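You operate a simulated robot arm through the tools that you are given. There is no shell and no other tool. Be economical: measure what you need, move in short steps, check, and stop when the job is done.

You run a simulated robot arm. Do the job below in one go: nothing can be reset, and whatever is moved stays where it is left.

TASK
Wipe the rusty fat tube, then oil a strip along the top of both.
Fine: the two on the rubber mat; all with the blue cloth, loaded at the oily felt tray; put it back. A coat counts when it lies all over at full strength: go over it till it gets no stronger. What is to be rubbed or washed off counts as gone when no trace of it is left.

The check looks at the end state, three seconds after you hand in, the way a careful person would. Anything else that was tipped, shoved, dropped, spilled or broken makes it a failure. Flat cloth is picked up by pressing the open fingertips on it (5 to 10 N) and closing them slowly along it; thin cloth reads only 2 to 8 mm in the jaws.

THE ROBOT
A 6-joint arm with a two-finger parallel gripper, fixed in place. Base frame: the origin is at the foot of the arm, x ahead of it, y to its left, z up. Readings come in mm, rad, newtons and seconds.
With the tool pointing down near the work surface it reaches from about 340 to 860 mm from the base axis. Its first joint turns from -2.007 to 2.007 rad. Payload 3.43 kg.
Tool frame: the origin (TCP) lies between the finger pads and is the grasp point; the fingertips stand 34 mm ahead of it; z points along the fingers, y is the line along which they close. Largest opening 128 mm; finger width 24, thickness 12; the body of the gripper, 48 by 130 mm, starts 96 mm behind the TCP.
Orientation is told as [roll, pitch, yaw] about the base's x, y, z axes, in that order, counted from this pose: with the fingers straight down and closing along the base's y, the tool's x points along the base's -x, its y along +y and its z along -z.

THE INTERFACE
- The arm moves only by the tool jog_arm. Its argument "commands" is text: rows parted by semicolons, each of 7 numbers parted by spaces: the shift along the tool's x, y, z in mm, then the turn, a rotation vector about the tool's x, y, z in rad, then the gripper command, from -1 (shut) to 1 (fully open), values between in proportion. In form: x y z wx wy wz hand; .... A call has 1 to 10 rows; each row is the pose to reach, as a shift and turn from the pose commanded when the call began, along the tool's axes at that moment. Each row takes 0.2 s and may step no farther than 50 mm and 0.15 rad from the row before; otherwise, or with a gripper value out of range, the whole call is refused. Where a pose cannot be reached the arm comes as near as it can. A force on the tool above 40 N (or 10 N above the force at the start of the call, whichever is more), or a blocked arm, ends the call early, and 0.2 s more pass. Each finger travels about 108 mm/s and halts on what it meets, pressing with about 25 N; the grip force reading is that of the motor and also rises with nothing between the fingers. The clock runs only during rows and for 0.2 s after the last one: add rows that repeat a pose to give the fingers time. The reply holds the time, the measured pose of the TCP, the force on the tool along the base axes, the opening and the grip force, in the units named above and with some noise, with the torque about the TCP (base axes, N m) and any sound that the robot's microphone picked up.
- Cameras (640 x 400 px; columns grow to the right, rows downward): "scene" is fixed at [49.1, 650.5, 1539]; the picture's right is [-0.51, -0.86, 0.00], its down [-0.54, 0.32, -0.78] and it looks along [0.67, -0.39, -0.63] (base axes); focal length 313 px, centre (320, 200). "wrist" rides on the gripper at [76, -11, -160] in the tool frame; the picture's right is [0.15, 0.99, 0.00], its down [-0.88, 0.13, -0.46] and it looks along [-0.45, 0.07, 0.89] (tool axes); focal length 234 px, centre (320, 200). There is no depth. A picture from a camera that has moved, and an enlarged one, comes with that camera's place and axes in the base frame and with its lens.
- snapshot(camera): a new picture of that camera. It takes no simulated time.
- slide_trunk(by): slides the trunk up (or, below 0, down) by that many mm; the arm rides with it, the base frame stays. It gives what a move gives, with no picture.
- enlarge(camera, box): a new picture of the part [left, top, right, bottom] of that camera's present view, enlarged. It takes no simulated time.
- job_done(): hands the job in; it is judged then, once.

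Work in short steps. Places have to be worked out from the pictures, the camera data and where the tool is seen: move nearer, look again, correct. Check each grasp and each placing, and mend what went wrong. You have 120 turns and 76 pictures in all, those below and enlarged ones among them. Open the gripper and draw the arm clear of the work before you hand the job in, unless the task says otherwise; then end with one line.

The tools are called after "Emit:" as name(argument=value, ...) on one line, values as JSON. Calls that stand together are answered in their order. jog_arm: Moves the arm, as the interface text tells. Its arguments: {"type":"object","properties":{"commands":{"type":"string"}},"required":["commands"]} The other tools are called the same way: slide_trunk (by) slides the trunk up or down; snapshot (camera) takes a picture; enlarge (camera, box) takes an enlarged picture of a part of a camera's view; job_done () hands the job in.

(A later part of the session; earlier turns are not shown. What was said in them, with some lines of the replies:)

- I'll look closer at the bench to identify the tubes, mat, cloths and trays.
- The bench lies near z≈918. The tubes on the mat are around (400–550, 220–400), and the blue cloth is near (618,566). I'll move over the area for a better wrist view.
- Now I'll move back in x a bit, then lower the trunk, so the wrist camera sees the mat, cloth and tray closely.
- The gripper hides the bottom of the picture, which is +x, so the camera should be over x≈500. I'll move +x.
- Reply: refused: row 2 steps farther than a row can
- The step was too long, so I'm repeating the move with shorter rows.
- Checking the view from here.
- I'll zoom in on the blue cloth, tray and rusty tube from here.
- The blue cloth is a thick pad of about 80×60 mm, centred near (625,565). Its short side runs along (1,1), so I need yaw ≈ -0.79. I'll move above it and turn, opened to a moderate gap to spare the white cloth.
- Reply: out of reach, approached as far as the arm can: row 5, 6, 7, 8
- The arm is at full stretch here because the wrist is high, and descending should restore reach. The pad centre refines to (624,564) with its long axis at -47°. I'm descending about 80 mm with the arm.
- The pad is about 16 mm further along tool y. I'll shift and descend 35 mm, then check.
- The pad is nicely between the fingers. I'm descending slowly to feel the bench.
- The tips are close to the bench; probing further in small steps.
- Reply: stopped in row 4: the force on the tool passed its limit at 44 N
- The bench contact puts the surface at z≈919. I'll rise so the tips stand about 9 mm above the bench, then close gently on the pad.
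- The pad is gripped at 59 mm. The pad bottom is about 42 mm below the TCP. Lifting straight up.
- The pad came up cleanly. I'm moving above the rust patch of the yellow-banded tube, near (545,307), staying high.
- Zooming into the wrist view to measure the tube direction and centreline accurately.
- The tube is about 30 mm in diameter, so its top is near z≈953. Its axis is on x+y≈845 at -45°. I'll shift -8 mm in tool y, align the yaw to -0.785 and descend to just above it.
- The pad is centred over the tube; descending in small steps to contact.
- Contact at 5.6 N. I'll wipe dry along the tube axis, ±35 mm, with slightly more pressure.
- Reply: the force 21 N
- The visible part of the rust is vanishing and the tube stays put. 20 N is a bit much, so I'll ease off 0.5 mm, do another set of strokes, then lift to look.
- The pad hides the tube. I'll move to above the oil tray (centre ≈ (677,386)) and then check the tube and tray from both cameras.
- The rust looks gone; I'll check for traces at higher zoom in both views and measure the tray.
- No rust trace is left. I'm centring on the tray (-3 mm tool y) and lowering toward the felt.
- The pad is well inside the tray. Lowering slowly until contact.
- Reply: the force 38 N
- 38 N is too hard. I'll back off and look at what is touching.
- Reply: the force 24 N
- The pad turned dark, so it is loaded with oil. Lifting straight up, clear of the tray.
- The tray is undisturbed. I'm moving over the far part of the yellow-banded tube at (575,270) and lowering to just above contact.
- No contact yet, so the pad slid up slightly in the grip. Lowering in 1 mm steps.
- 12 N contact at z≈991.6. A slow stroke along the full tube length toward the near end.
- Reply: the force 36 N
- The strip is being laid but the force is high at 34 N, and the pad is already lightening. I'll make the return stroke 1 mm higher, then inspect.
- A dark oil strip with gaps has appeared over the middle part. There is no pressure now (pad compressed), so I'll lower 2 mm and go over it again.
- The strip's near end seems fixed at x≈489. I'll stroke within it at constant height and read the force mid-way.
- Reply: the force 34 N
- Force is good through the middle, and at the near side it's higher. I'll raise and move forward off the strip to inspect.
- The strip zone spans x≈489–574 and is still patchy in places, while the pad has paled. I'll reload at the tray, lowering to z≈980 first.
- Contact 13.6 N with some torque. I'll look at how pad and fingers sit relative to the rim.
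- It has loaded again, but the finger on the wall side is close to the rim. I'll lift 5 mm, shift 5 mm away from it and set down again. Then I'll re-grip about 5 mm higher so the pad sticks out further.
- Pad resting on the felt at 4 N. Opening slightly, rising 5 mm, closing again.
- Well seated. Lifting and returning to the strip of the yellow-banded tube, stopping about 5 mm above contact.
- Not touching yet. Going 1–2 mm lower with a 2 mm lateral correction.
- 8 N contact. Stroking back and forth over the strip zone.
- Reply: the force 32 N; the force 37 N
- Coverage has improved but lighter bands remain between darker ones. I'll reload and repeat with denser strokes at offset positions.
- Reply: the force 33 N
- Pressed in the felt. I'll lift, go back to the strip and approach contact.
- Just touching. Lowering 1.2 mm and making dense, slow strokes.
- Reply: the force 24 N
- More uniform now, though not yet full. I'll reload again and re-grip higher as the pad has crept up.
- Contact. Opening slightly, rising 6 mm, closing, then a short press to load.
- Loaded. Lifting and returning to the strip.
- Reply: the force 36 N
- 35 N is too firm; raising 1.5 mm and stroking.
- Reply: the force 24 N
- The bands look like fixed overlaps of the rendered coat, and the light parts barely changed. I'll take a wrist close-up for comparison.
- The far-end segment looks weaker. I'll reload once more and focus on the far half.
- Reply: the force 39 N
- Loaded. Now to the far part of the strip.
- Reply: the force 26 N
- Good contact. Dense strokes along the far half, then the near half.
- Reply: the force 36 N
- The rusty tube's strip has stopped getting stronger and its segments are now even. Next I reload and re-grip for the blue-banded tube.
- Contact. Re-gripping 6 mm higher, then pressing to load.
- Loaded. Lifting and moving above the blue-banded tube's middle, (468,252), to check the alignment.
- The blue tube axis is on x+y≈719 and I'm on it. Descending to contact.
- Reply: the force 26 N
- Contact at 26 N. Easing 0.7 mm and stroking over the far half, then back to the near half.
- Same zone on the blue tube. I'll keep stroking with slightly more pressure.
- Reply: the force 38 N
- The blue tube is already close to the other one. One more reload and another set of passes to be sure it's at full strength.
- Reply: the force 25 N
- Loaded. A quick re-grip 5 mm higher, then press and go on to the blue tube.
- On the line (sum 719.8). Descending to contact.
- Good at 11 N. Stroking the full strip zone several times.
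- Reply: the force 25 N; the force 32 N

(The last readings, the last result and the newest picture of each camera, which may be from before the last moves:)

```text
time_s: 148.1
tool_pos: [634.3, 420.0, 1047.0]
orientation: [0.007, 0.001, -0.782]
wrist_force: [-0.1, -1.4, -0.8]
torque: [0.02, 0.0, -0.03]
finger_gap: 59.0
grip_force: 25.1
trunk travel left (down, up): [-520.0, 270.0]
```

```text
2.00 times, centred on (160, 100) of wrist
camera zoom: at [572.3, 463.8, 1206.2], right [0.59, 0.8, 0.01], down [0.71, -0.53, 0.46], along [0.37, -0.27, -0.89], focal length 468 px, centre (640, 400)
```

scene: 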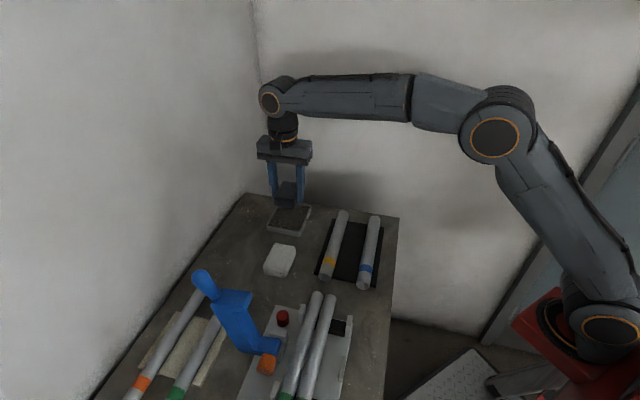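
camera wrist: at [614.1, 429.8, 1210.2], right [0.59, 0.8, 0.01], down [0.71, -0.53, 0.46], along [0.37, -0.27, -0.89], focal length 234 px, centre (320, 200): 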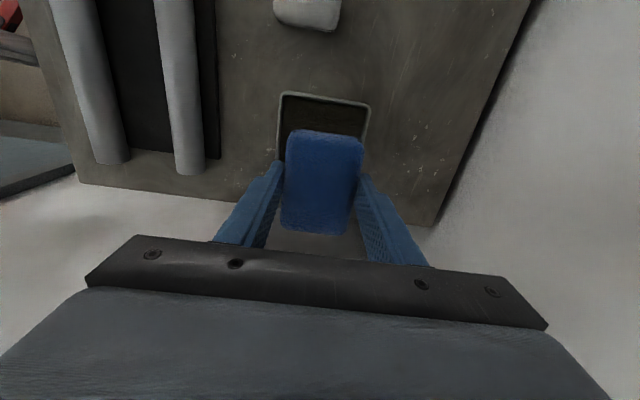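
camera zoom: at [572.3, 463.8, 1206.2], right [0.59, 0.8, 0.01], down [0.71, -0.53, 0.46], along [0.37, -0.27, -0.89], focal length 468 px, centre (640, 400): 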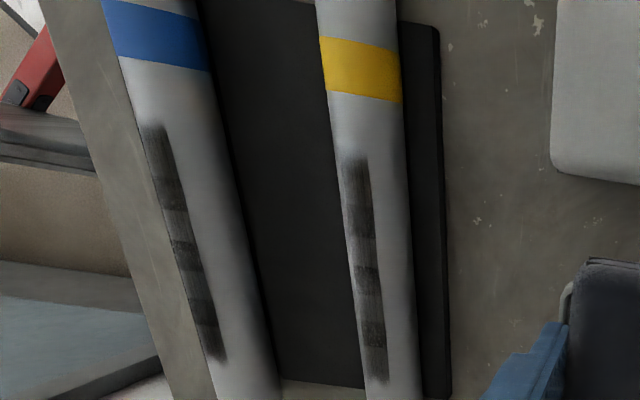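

Both strips look alike and unchanged; a closer comparison of the segments.

Emit:
enlarge(camera="wrist", box=[120, 50, 270, 200])

Emit:
enlarge(camera="scene", box=[332, 210, 376, 254])

```text
2.67 times, centred on (195, 125) of wrist
camera zoom: at [572.3, 463.8, 1206.2], right [0.59, 0.8, 0.01], down [0.71, -0.53, 0.46], along [0.37, -0.27, -0.89], focal length 624 px, centre (653, 400)
```

zoom: 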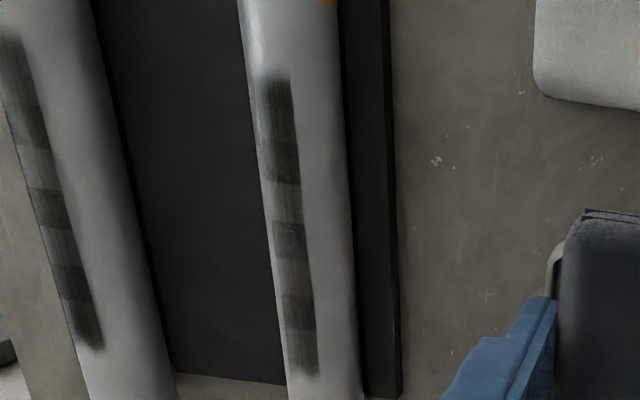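

```text
9.09 times, centred on (354, 232) of scene
camera zoom: at [49.1, 650.5, 1539.0], right [-0.51, -0.86, 0.0], down [-0.54, 0.32, -0.78], along [0.67, -0.39, -0.63], focal length 2842 px, centre (11, -91)
```

zoom: 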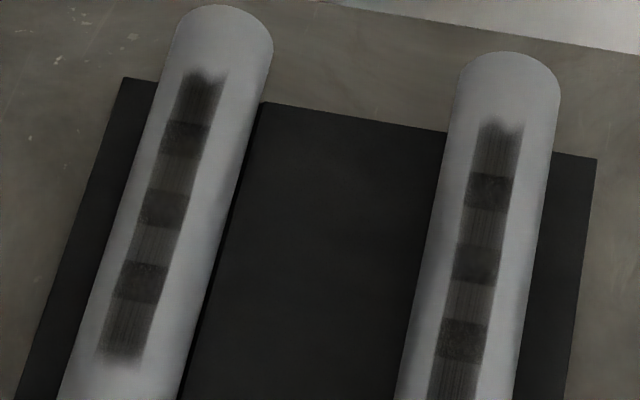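

The middle segments look a touch lighter than the ends. As a test I'll do one more loaded pass over the yellow tube's middle only, and compare against the blue one in the same picture.

Emit:
jog_arm(commands="-29 0 0 0 0 0 -0.5; -58 0 0 0 0 0 -0.5; -58 0 30 0 0 0 -0.5; -58 0 55 0 0 0 -0.5; -58 0 66 0 0 0 -0.5; -58 0 68 0 0 0 -0.5; -58 0 68 0 0 0 -0.5")

Emit:
jog_arm(commands="0 0 1 0 0 0 -0.5; 0 0 2 0 0 0 -0.5; 0 0 3 0 0 0 -0.5; 0 0 3 0 0 0 -0.5")

```text
time_s: 149.7
tool_pos: [674.8, 378.8, 978.1]
orientation: [0.01, -0.001, -0.781]
wrist_force: [-1.1, 2.3, 13.0]
torque: [-0.19, 0.34, -0.09]
finger_gap: 58.9
grip_force: 24.7
trunk travel left (down, up): [-520.0, 270.0]
```

```text
time_s: 150.7
tool_pos: [674.5, 377.3, 976.9]
orientation: [0.012, -0.002, -0.785]
wrist_force: [0.4, -3.2, 37.8]
torque: [-0.27, 0.19, 0.0]
finger_gap: 59.2
grip_force: 24.8
trunk travel left (down, up): [-520.0, 270.0]
```

Loaded. Going to the centre of the yellow strip, (531,314).

Emit:
jog_arm(commands="0 0 -30 0 0 0 -0.5; 0 0 -58 0 0 0 -0.5; 14 -37 -58 0 0 0 -0.5; 28 -74 -58 0 0 0 -0.5; 42 -111 -58 0 0 0 -0.5; 56 -146 -58 0 0 0 -0.5; 56 -146 -58 0 0 0 -0.5; 56 -146 -35 0 0 0 -0.5; 56 -146 -20 0 0 0 -0.5; 56 -146 -18 0 0 0 -0.5")

Emit:
jog_arm(commands="0 0 1 0 0 0 -0.5; 0 0 2 0 0 0 -0.5; 0 0 2 0 0 0 -0.5")

```text
time_s: 152.9
tool_pos: [531.5, 312.8, 991.8]
orientation: [0.011, -0.001, -0.785]
wrist_force: [-1.4, -2.6, 23.3]
torque: [-0.01, 0.0, -0.01]
finger_gap: 58.8
grip_force: 25.3
trunk travel left (down, up): [-520.0, 270.0]
```

```text
time_s: 153.7
tool_pos: [531.6, 312.5, 989.6]
orientation: [0.011, -0.001, -0.785]
wrist_force: [-1.9, -4.0, 37.3]
torque: [-0.08, -0.01, 0.0]
finger_gap: 58.8
grip_force: 24.7
trunk travel left (down, up): [-520.0, 270.0]
```

Firm contact. I'll ease slightly, stroke ±25 mm and a little beyond, then lift clear and compare.

Emit:
jog_arm(commands="0 0 -1 0 0 0 -0.5; 10 0 -1 0 0 0 -0.5; 20 0 -1 0 0 0 -0.5; 28 0 -1 0 0 0 -0.5; 15 0 -0.8 0 0 0 -0.5; 0 0 -0.6 0 0 0 -0.5; -15 0 -0.4 0 0 0 -0.5; -28 0 -0.2 0 0 0 -0.5; -40 0 0 0 0 0 -0.5; -25 0 0 0 0 0 -0.5")

Emit:
jog_arm(commands="12 0 0 0 0 0 -0.5; 24 0 0 0 0 0 -0.5; 36 0 0 0 0 0 -0.5; 48 0 0 0 0 0 -0.5; 36 0 0 0 0 0 -0.5; 24 0 0 0 0 0 -0.5; 24 0 -20 0 0 0 -0.5; 0 20 -55 0 0 0 -0.5; -20 60 -55 0 0 0 -0.5; -20 100 -55 0 0 0 -0.5")

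Emit:
jog_arm(commands="0 40 0 0 0 0 -0.5; 0 40 0 0 0 0 -0.5")

Emit:
enlarge(camera="scene", box=[332, 210, 376, 254])

```text
time_s: 155.9
tool_pos: [549.7, 296.4, 990.1]
orientation: [0.007, -0.002, -0.783]
wrist_force: [5.1, -7.2, 18.5]
torque: [-0.18, -0.17, 0.0]
finger_gap: 58.9
grip_force: 24.9
trunk travel left (down, up): [-520.0, 270.0]
```

```text
time_s: 158.1
tool_pos: [636.6, 351.9, 1046.1]
orientation: [0.008, 0.0, -0.784]
wrist_force: [-0.7, -0.5, 0.0]
torque: [0.03, -0.05, -0.03]
finger_gap: 59.1
grip_force: 24.9
trunk travel left (down, up): [-520.0, 270.0]
```

```text
time_s: 158.7
tool_pos: [661.1, 380.9, 1046.5]
orientation: [0.008, -0.002, -0.784]
wrist_force: [0.1, 0.2, -0.1]
torque: [0.03, -0.03, -0.01]
finger_gap: 58.7
grip_force: 24.8
trunk travel left (down, up): [-520.0, 270.0]
```

```text
9.09 times, centred on (354, 232) of scene
camera zoom: at [49.1, 650.5, 1539.0], right [-0.51, -0.86, 0.0], down [-0.54, 0.32, -0.78], along [0.67, -0.39, -0.63], focal length 2842 px, centre (11, -91)
```

zoom: 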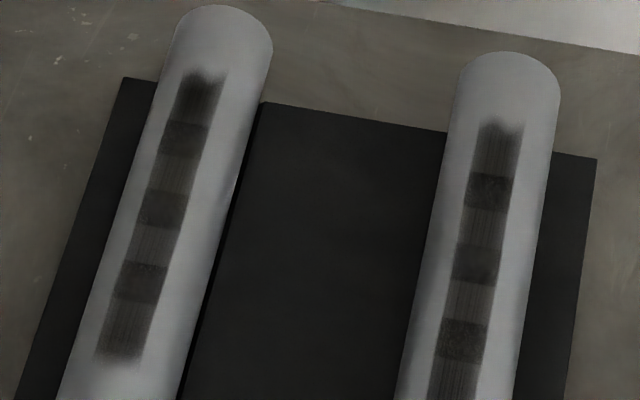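

No change, so both coats are at full strength. Now I'm carrying the cloth back above its original spot, (624.5,564.5) at yaw -0.82.

Emit:
jog_arm(commands="36 24 6 0 0 0.01 -0.5; 72 48 12 0 0 0.02 -0.5; 108 72 18 0 0 0.03 -0.5; 140 94 22 0 0 0.038 -0.5; 155 104 26 0 0 0.038 -0.5; 155 104 26 0 0 0.038 -0.5")

Emit:
enlarge(camera="scene", box=[180, 160, 320, 290])

```text
time_s: 160.1
tool_pos: [625.3, 564.6, 1020.3]
orientation: [0.006, 0.001, -0.819]
wrist_force: [-0.2, 0.0, -1.0]
torque: [-0.01, -0.02, 0.0]
finger_gap: 58.9
grip_force: 25.5
trunk travel left (down, up): [-520.0, 270.0]
```

```text
3.08 times, centred on (250, 225) of scene
camera zoom: at [49.1, 650.5, 1539.0], right [-0.51, -0.86, 0.0], down [-0.54, 0.32, -0.78], along [0.67, -0.39, -0.63], focal length 962 px, centre (535, 123)
```

zoom: 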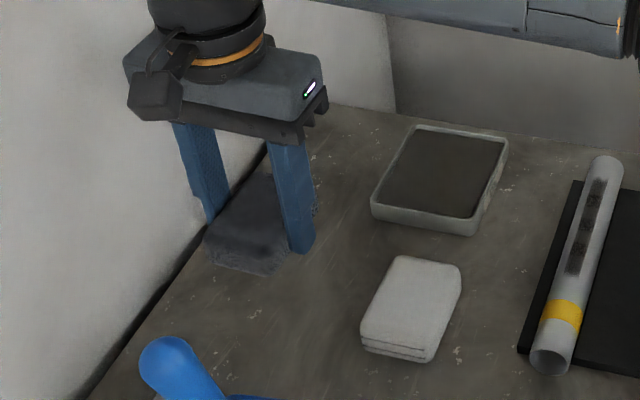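

Above the spot. Lowering: expected bench contact is near TCP z≈957.

Emit:
jog_arm(commands="0 0 20 0 0 0 -0.5; 0 0 40 0 0 0 -0.5; 0 0 54 0 0 0 -0.5; 0 0 58 0 0 0 -0.5; 0 0 58 0 0 0 -0.5")

Emit:
jog_arm(commands="0 0 1 0 0 0 -0.5; 0 0 2 0 0 0 -0.5; 0 0 3 0 0 0 -0.5; 0 0 3 0 0 0 -0.5")

```text
time_s: 161.3
tool_pos: [627.8, 565.1, 959.9]
orientation: [0.007, 0.001, -0.82]
wrist_force: [0.2, 0.1, -0.5]
torque: [0.01, -0.02, -0.03]
finger_gap: 58.9
grip_force: 25.6
trunk travel left (down, up): [-520.0, 270.0]
```

```text
time_s: 162.3
tool_pos: [626.8, 563.9, 957.0]
orientation: [0.006, -0.001, -0.819]
wrist_force: [-0.1, 0.3, -0.1]
torque: [0.01, 0.01, 0.03]
finger_gap: 59.0
grip_force: 25.0
trunk travel left (down, up): [-520.0, 270.0]
```

Emit:
jog_arm(commands="0 0 1 0 0 0 -0.5; 0 0 2 0 0 0 -0.5; 0 0 2 0 0 0 -0.5")

```text
time_s: 163.1
tool_pos: [625.3, 563.2, 957.2]
orientation: [0.009, -0.001, -0.82]
wrist_force: [-0.1, -0.5, -0.2]
torque: [0.0, 0.02, -0.03]
finger_gap: 58.7
grip_force: 25.0
trunk travel left (down, up): [-520.0, 270.0]
```

Emit:
jog_arm(commands="0 0 0.7 0 0 0 -0.5; 0 0 1.4 0 0 0 -0.5; 0 0 1.4 0 0 0 -0.5")

```text
time_s: 163.9
tool_pos: [626.0, 564.7, 955.7]
orientation: [0.007, 0.002, -0.821]
wrist_force: [0.7, -0.3, 0.2]
torque: [0.0, -0.01, -0.01]
finger_gap: 59.0
grip_force: 24.9
trunk travel left (down, up): [-520.0, 270.0]
```

Within 1–2 mm of the bench, so I'll release gently to a modest opening, then rise.

Emit:
jog_arm(commands="0 0 1 0 0 0 -0.5; 0 0 1 0 0 0 -0.08; 0 0 1 0 0 0 0; 0 0 1 0 0 0 0.15; 0 0 1 0 0 0 0.35; 0 0 0 0 0 0 0.45; 0 0 -20 0 0 0 0.45; 0 0 -50 0 0 0 0.45; 0 0 -80 0 0 0 0.45; 0 0 -80 0 0 0 0.45")

Emit:
enlarge(camera="scene", box=[180, 160, 320, 290])

Emit:
snapshot(camera="wrist")

```text
time_s: 166.1
tool_pos: [625.3, 565.9, 1035.1]
orientation: [0.006, 0.0, -0.821]
wrist_force: [0.3, 0.0, 0.0]
torque: [0.0, 0.01, -0.02]
finger_gap: 92.8
grip_force: 0.0
trunk travel left (down, up): [-520.0, 270.0]
```

```text
3.08 times, centred on (250, 225) of scene
camera zoom: at [49.1, 650.5, 1539.0], right [-0.51, -0.86, 0.0], down [-0.54, 0.32, -0.78], along [0.67, -0.39, -0.63], focal length 962 px, centre (535, 123)
```

zoom: 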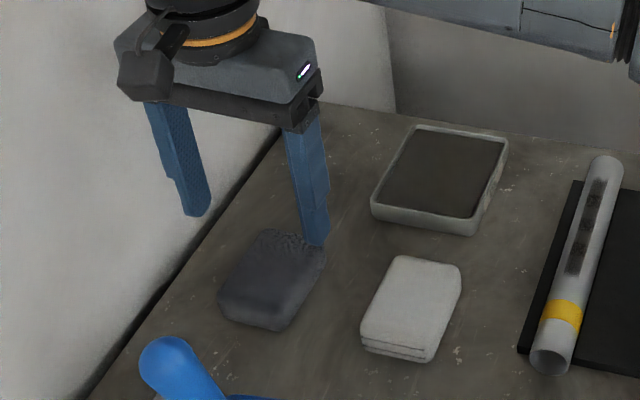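

```text
14 pictures are left
camera wrist: at [565.1, 611.5, 1194.6], right [0.62, 0.78, 0.01], down [0.69, -0.56, 0.46], along [0.36, -0.28, -0.89], focal length 234 px, centre (320, 200)
```

wrist: 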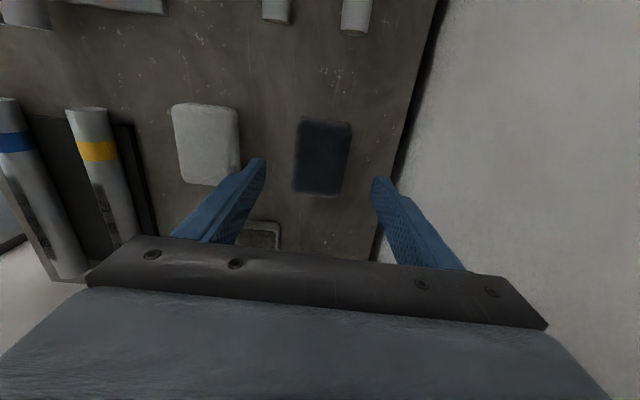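

The cloth is back at its original place. Drawing the arm up and away, then a final check.

Emit:
jog_arm(commands="0 -20 -40 0 0 0 0.6; 0 -60 -60 0 0 0 0.8; -5 -100 -80 0 0 0 1; -10 -140 -100 0 0 0 1; -15 -180 -120 0 0 0 1; -15 -210 -140 0 0 0 1; -15 -210 -140 0 0 0 1")

Emit:
snapshot(camera="scene")

Emit:
enlarge(camera="scene", box=[200, 180, 420, 318])

```text
time_s: 167.7
tool_pos: [480.3, 410.4, 1175.0]
orientation: [0.007, -0.001, -0.82]
wrist_force: [0.2, 0.4, -0.2]
torque: [0.02, 0.0, -0.03]
finger_gap: 127.9
grip_force: 0.1
trunk travel left (down, up): [-520.0, 270.0]
```

```text
13 pictures are left
```

scene: 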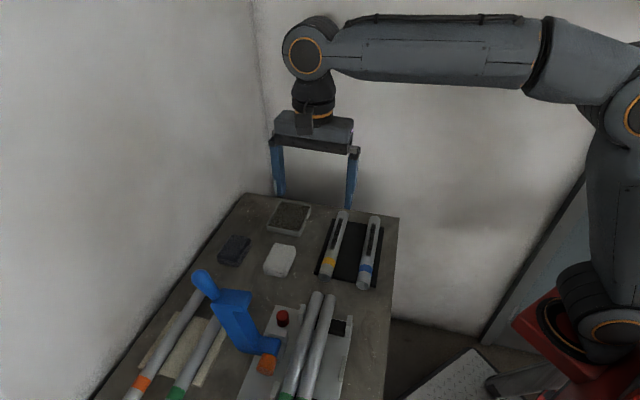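

```text
2.90 times, centred on (310, 249) of scene
camera zoom: at [49.1, 650.5, 1539.0], right [-0.51, -0.86, 0.0], down [-0.54, 0.32, -0.78], along [0.67, -0.39, -0.63], focal length 906 px, centre (349, 58)
```

zoom: 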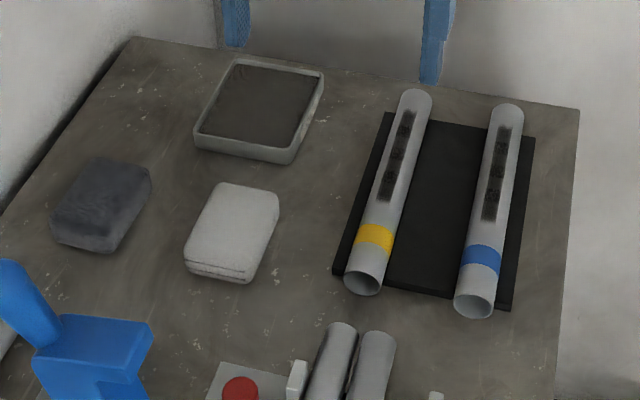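

Everything matches the starting layout: the rust is gone, both strips are oiled, the cloth is back and the arm is clear. Handing in.

Emit:
job_done()

```text
The job is handed in.
```

I wiped the rusty tube until no rust was visible, then oiled the top strip on both mat tubes until it got no stronger. The blue cloth is back in its place, still dark with oil, and the arm is clear.
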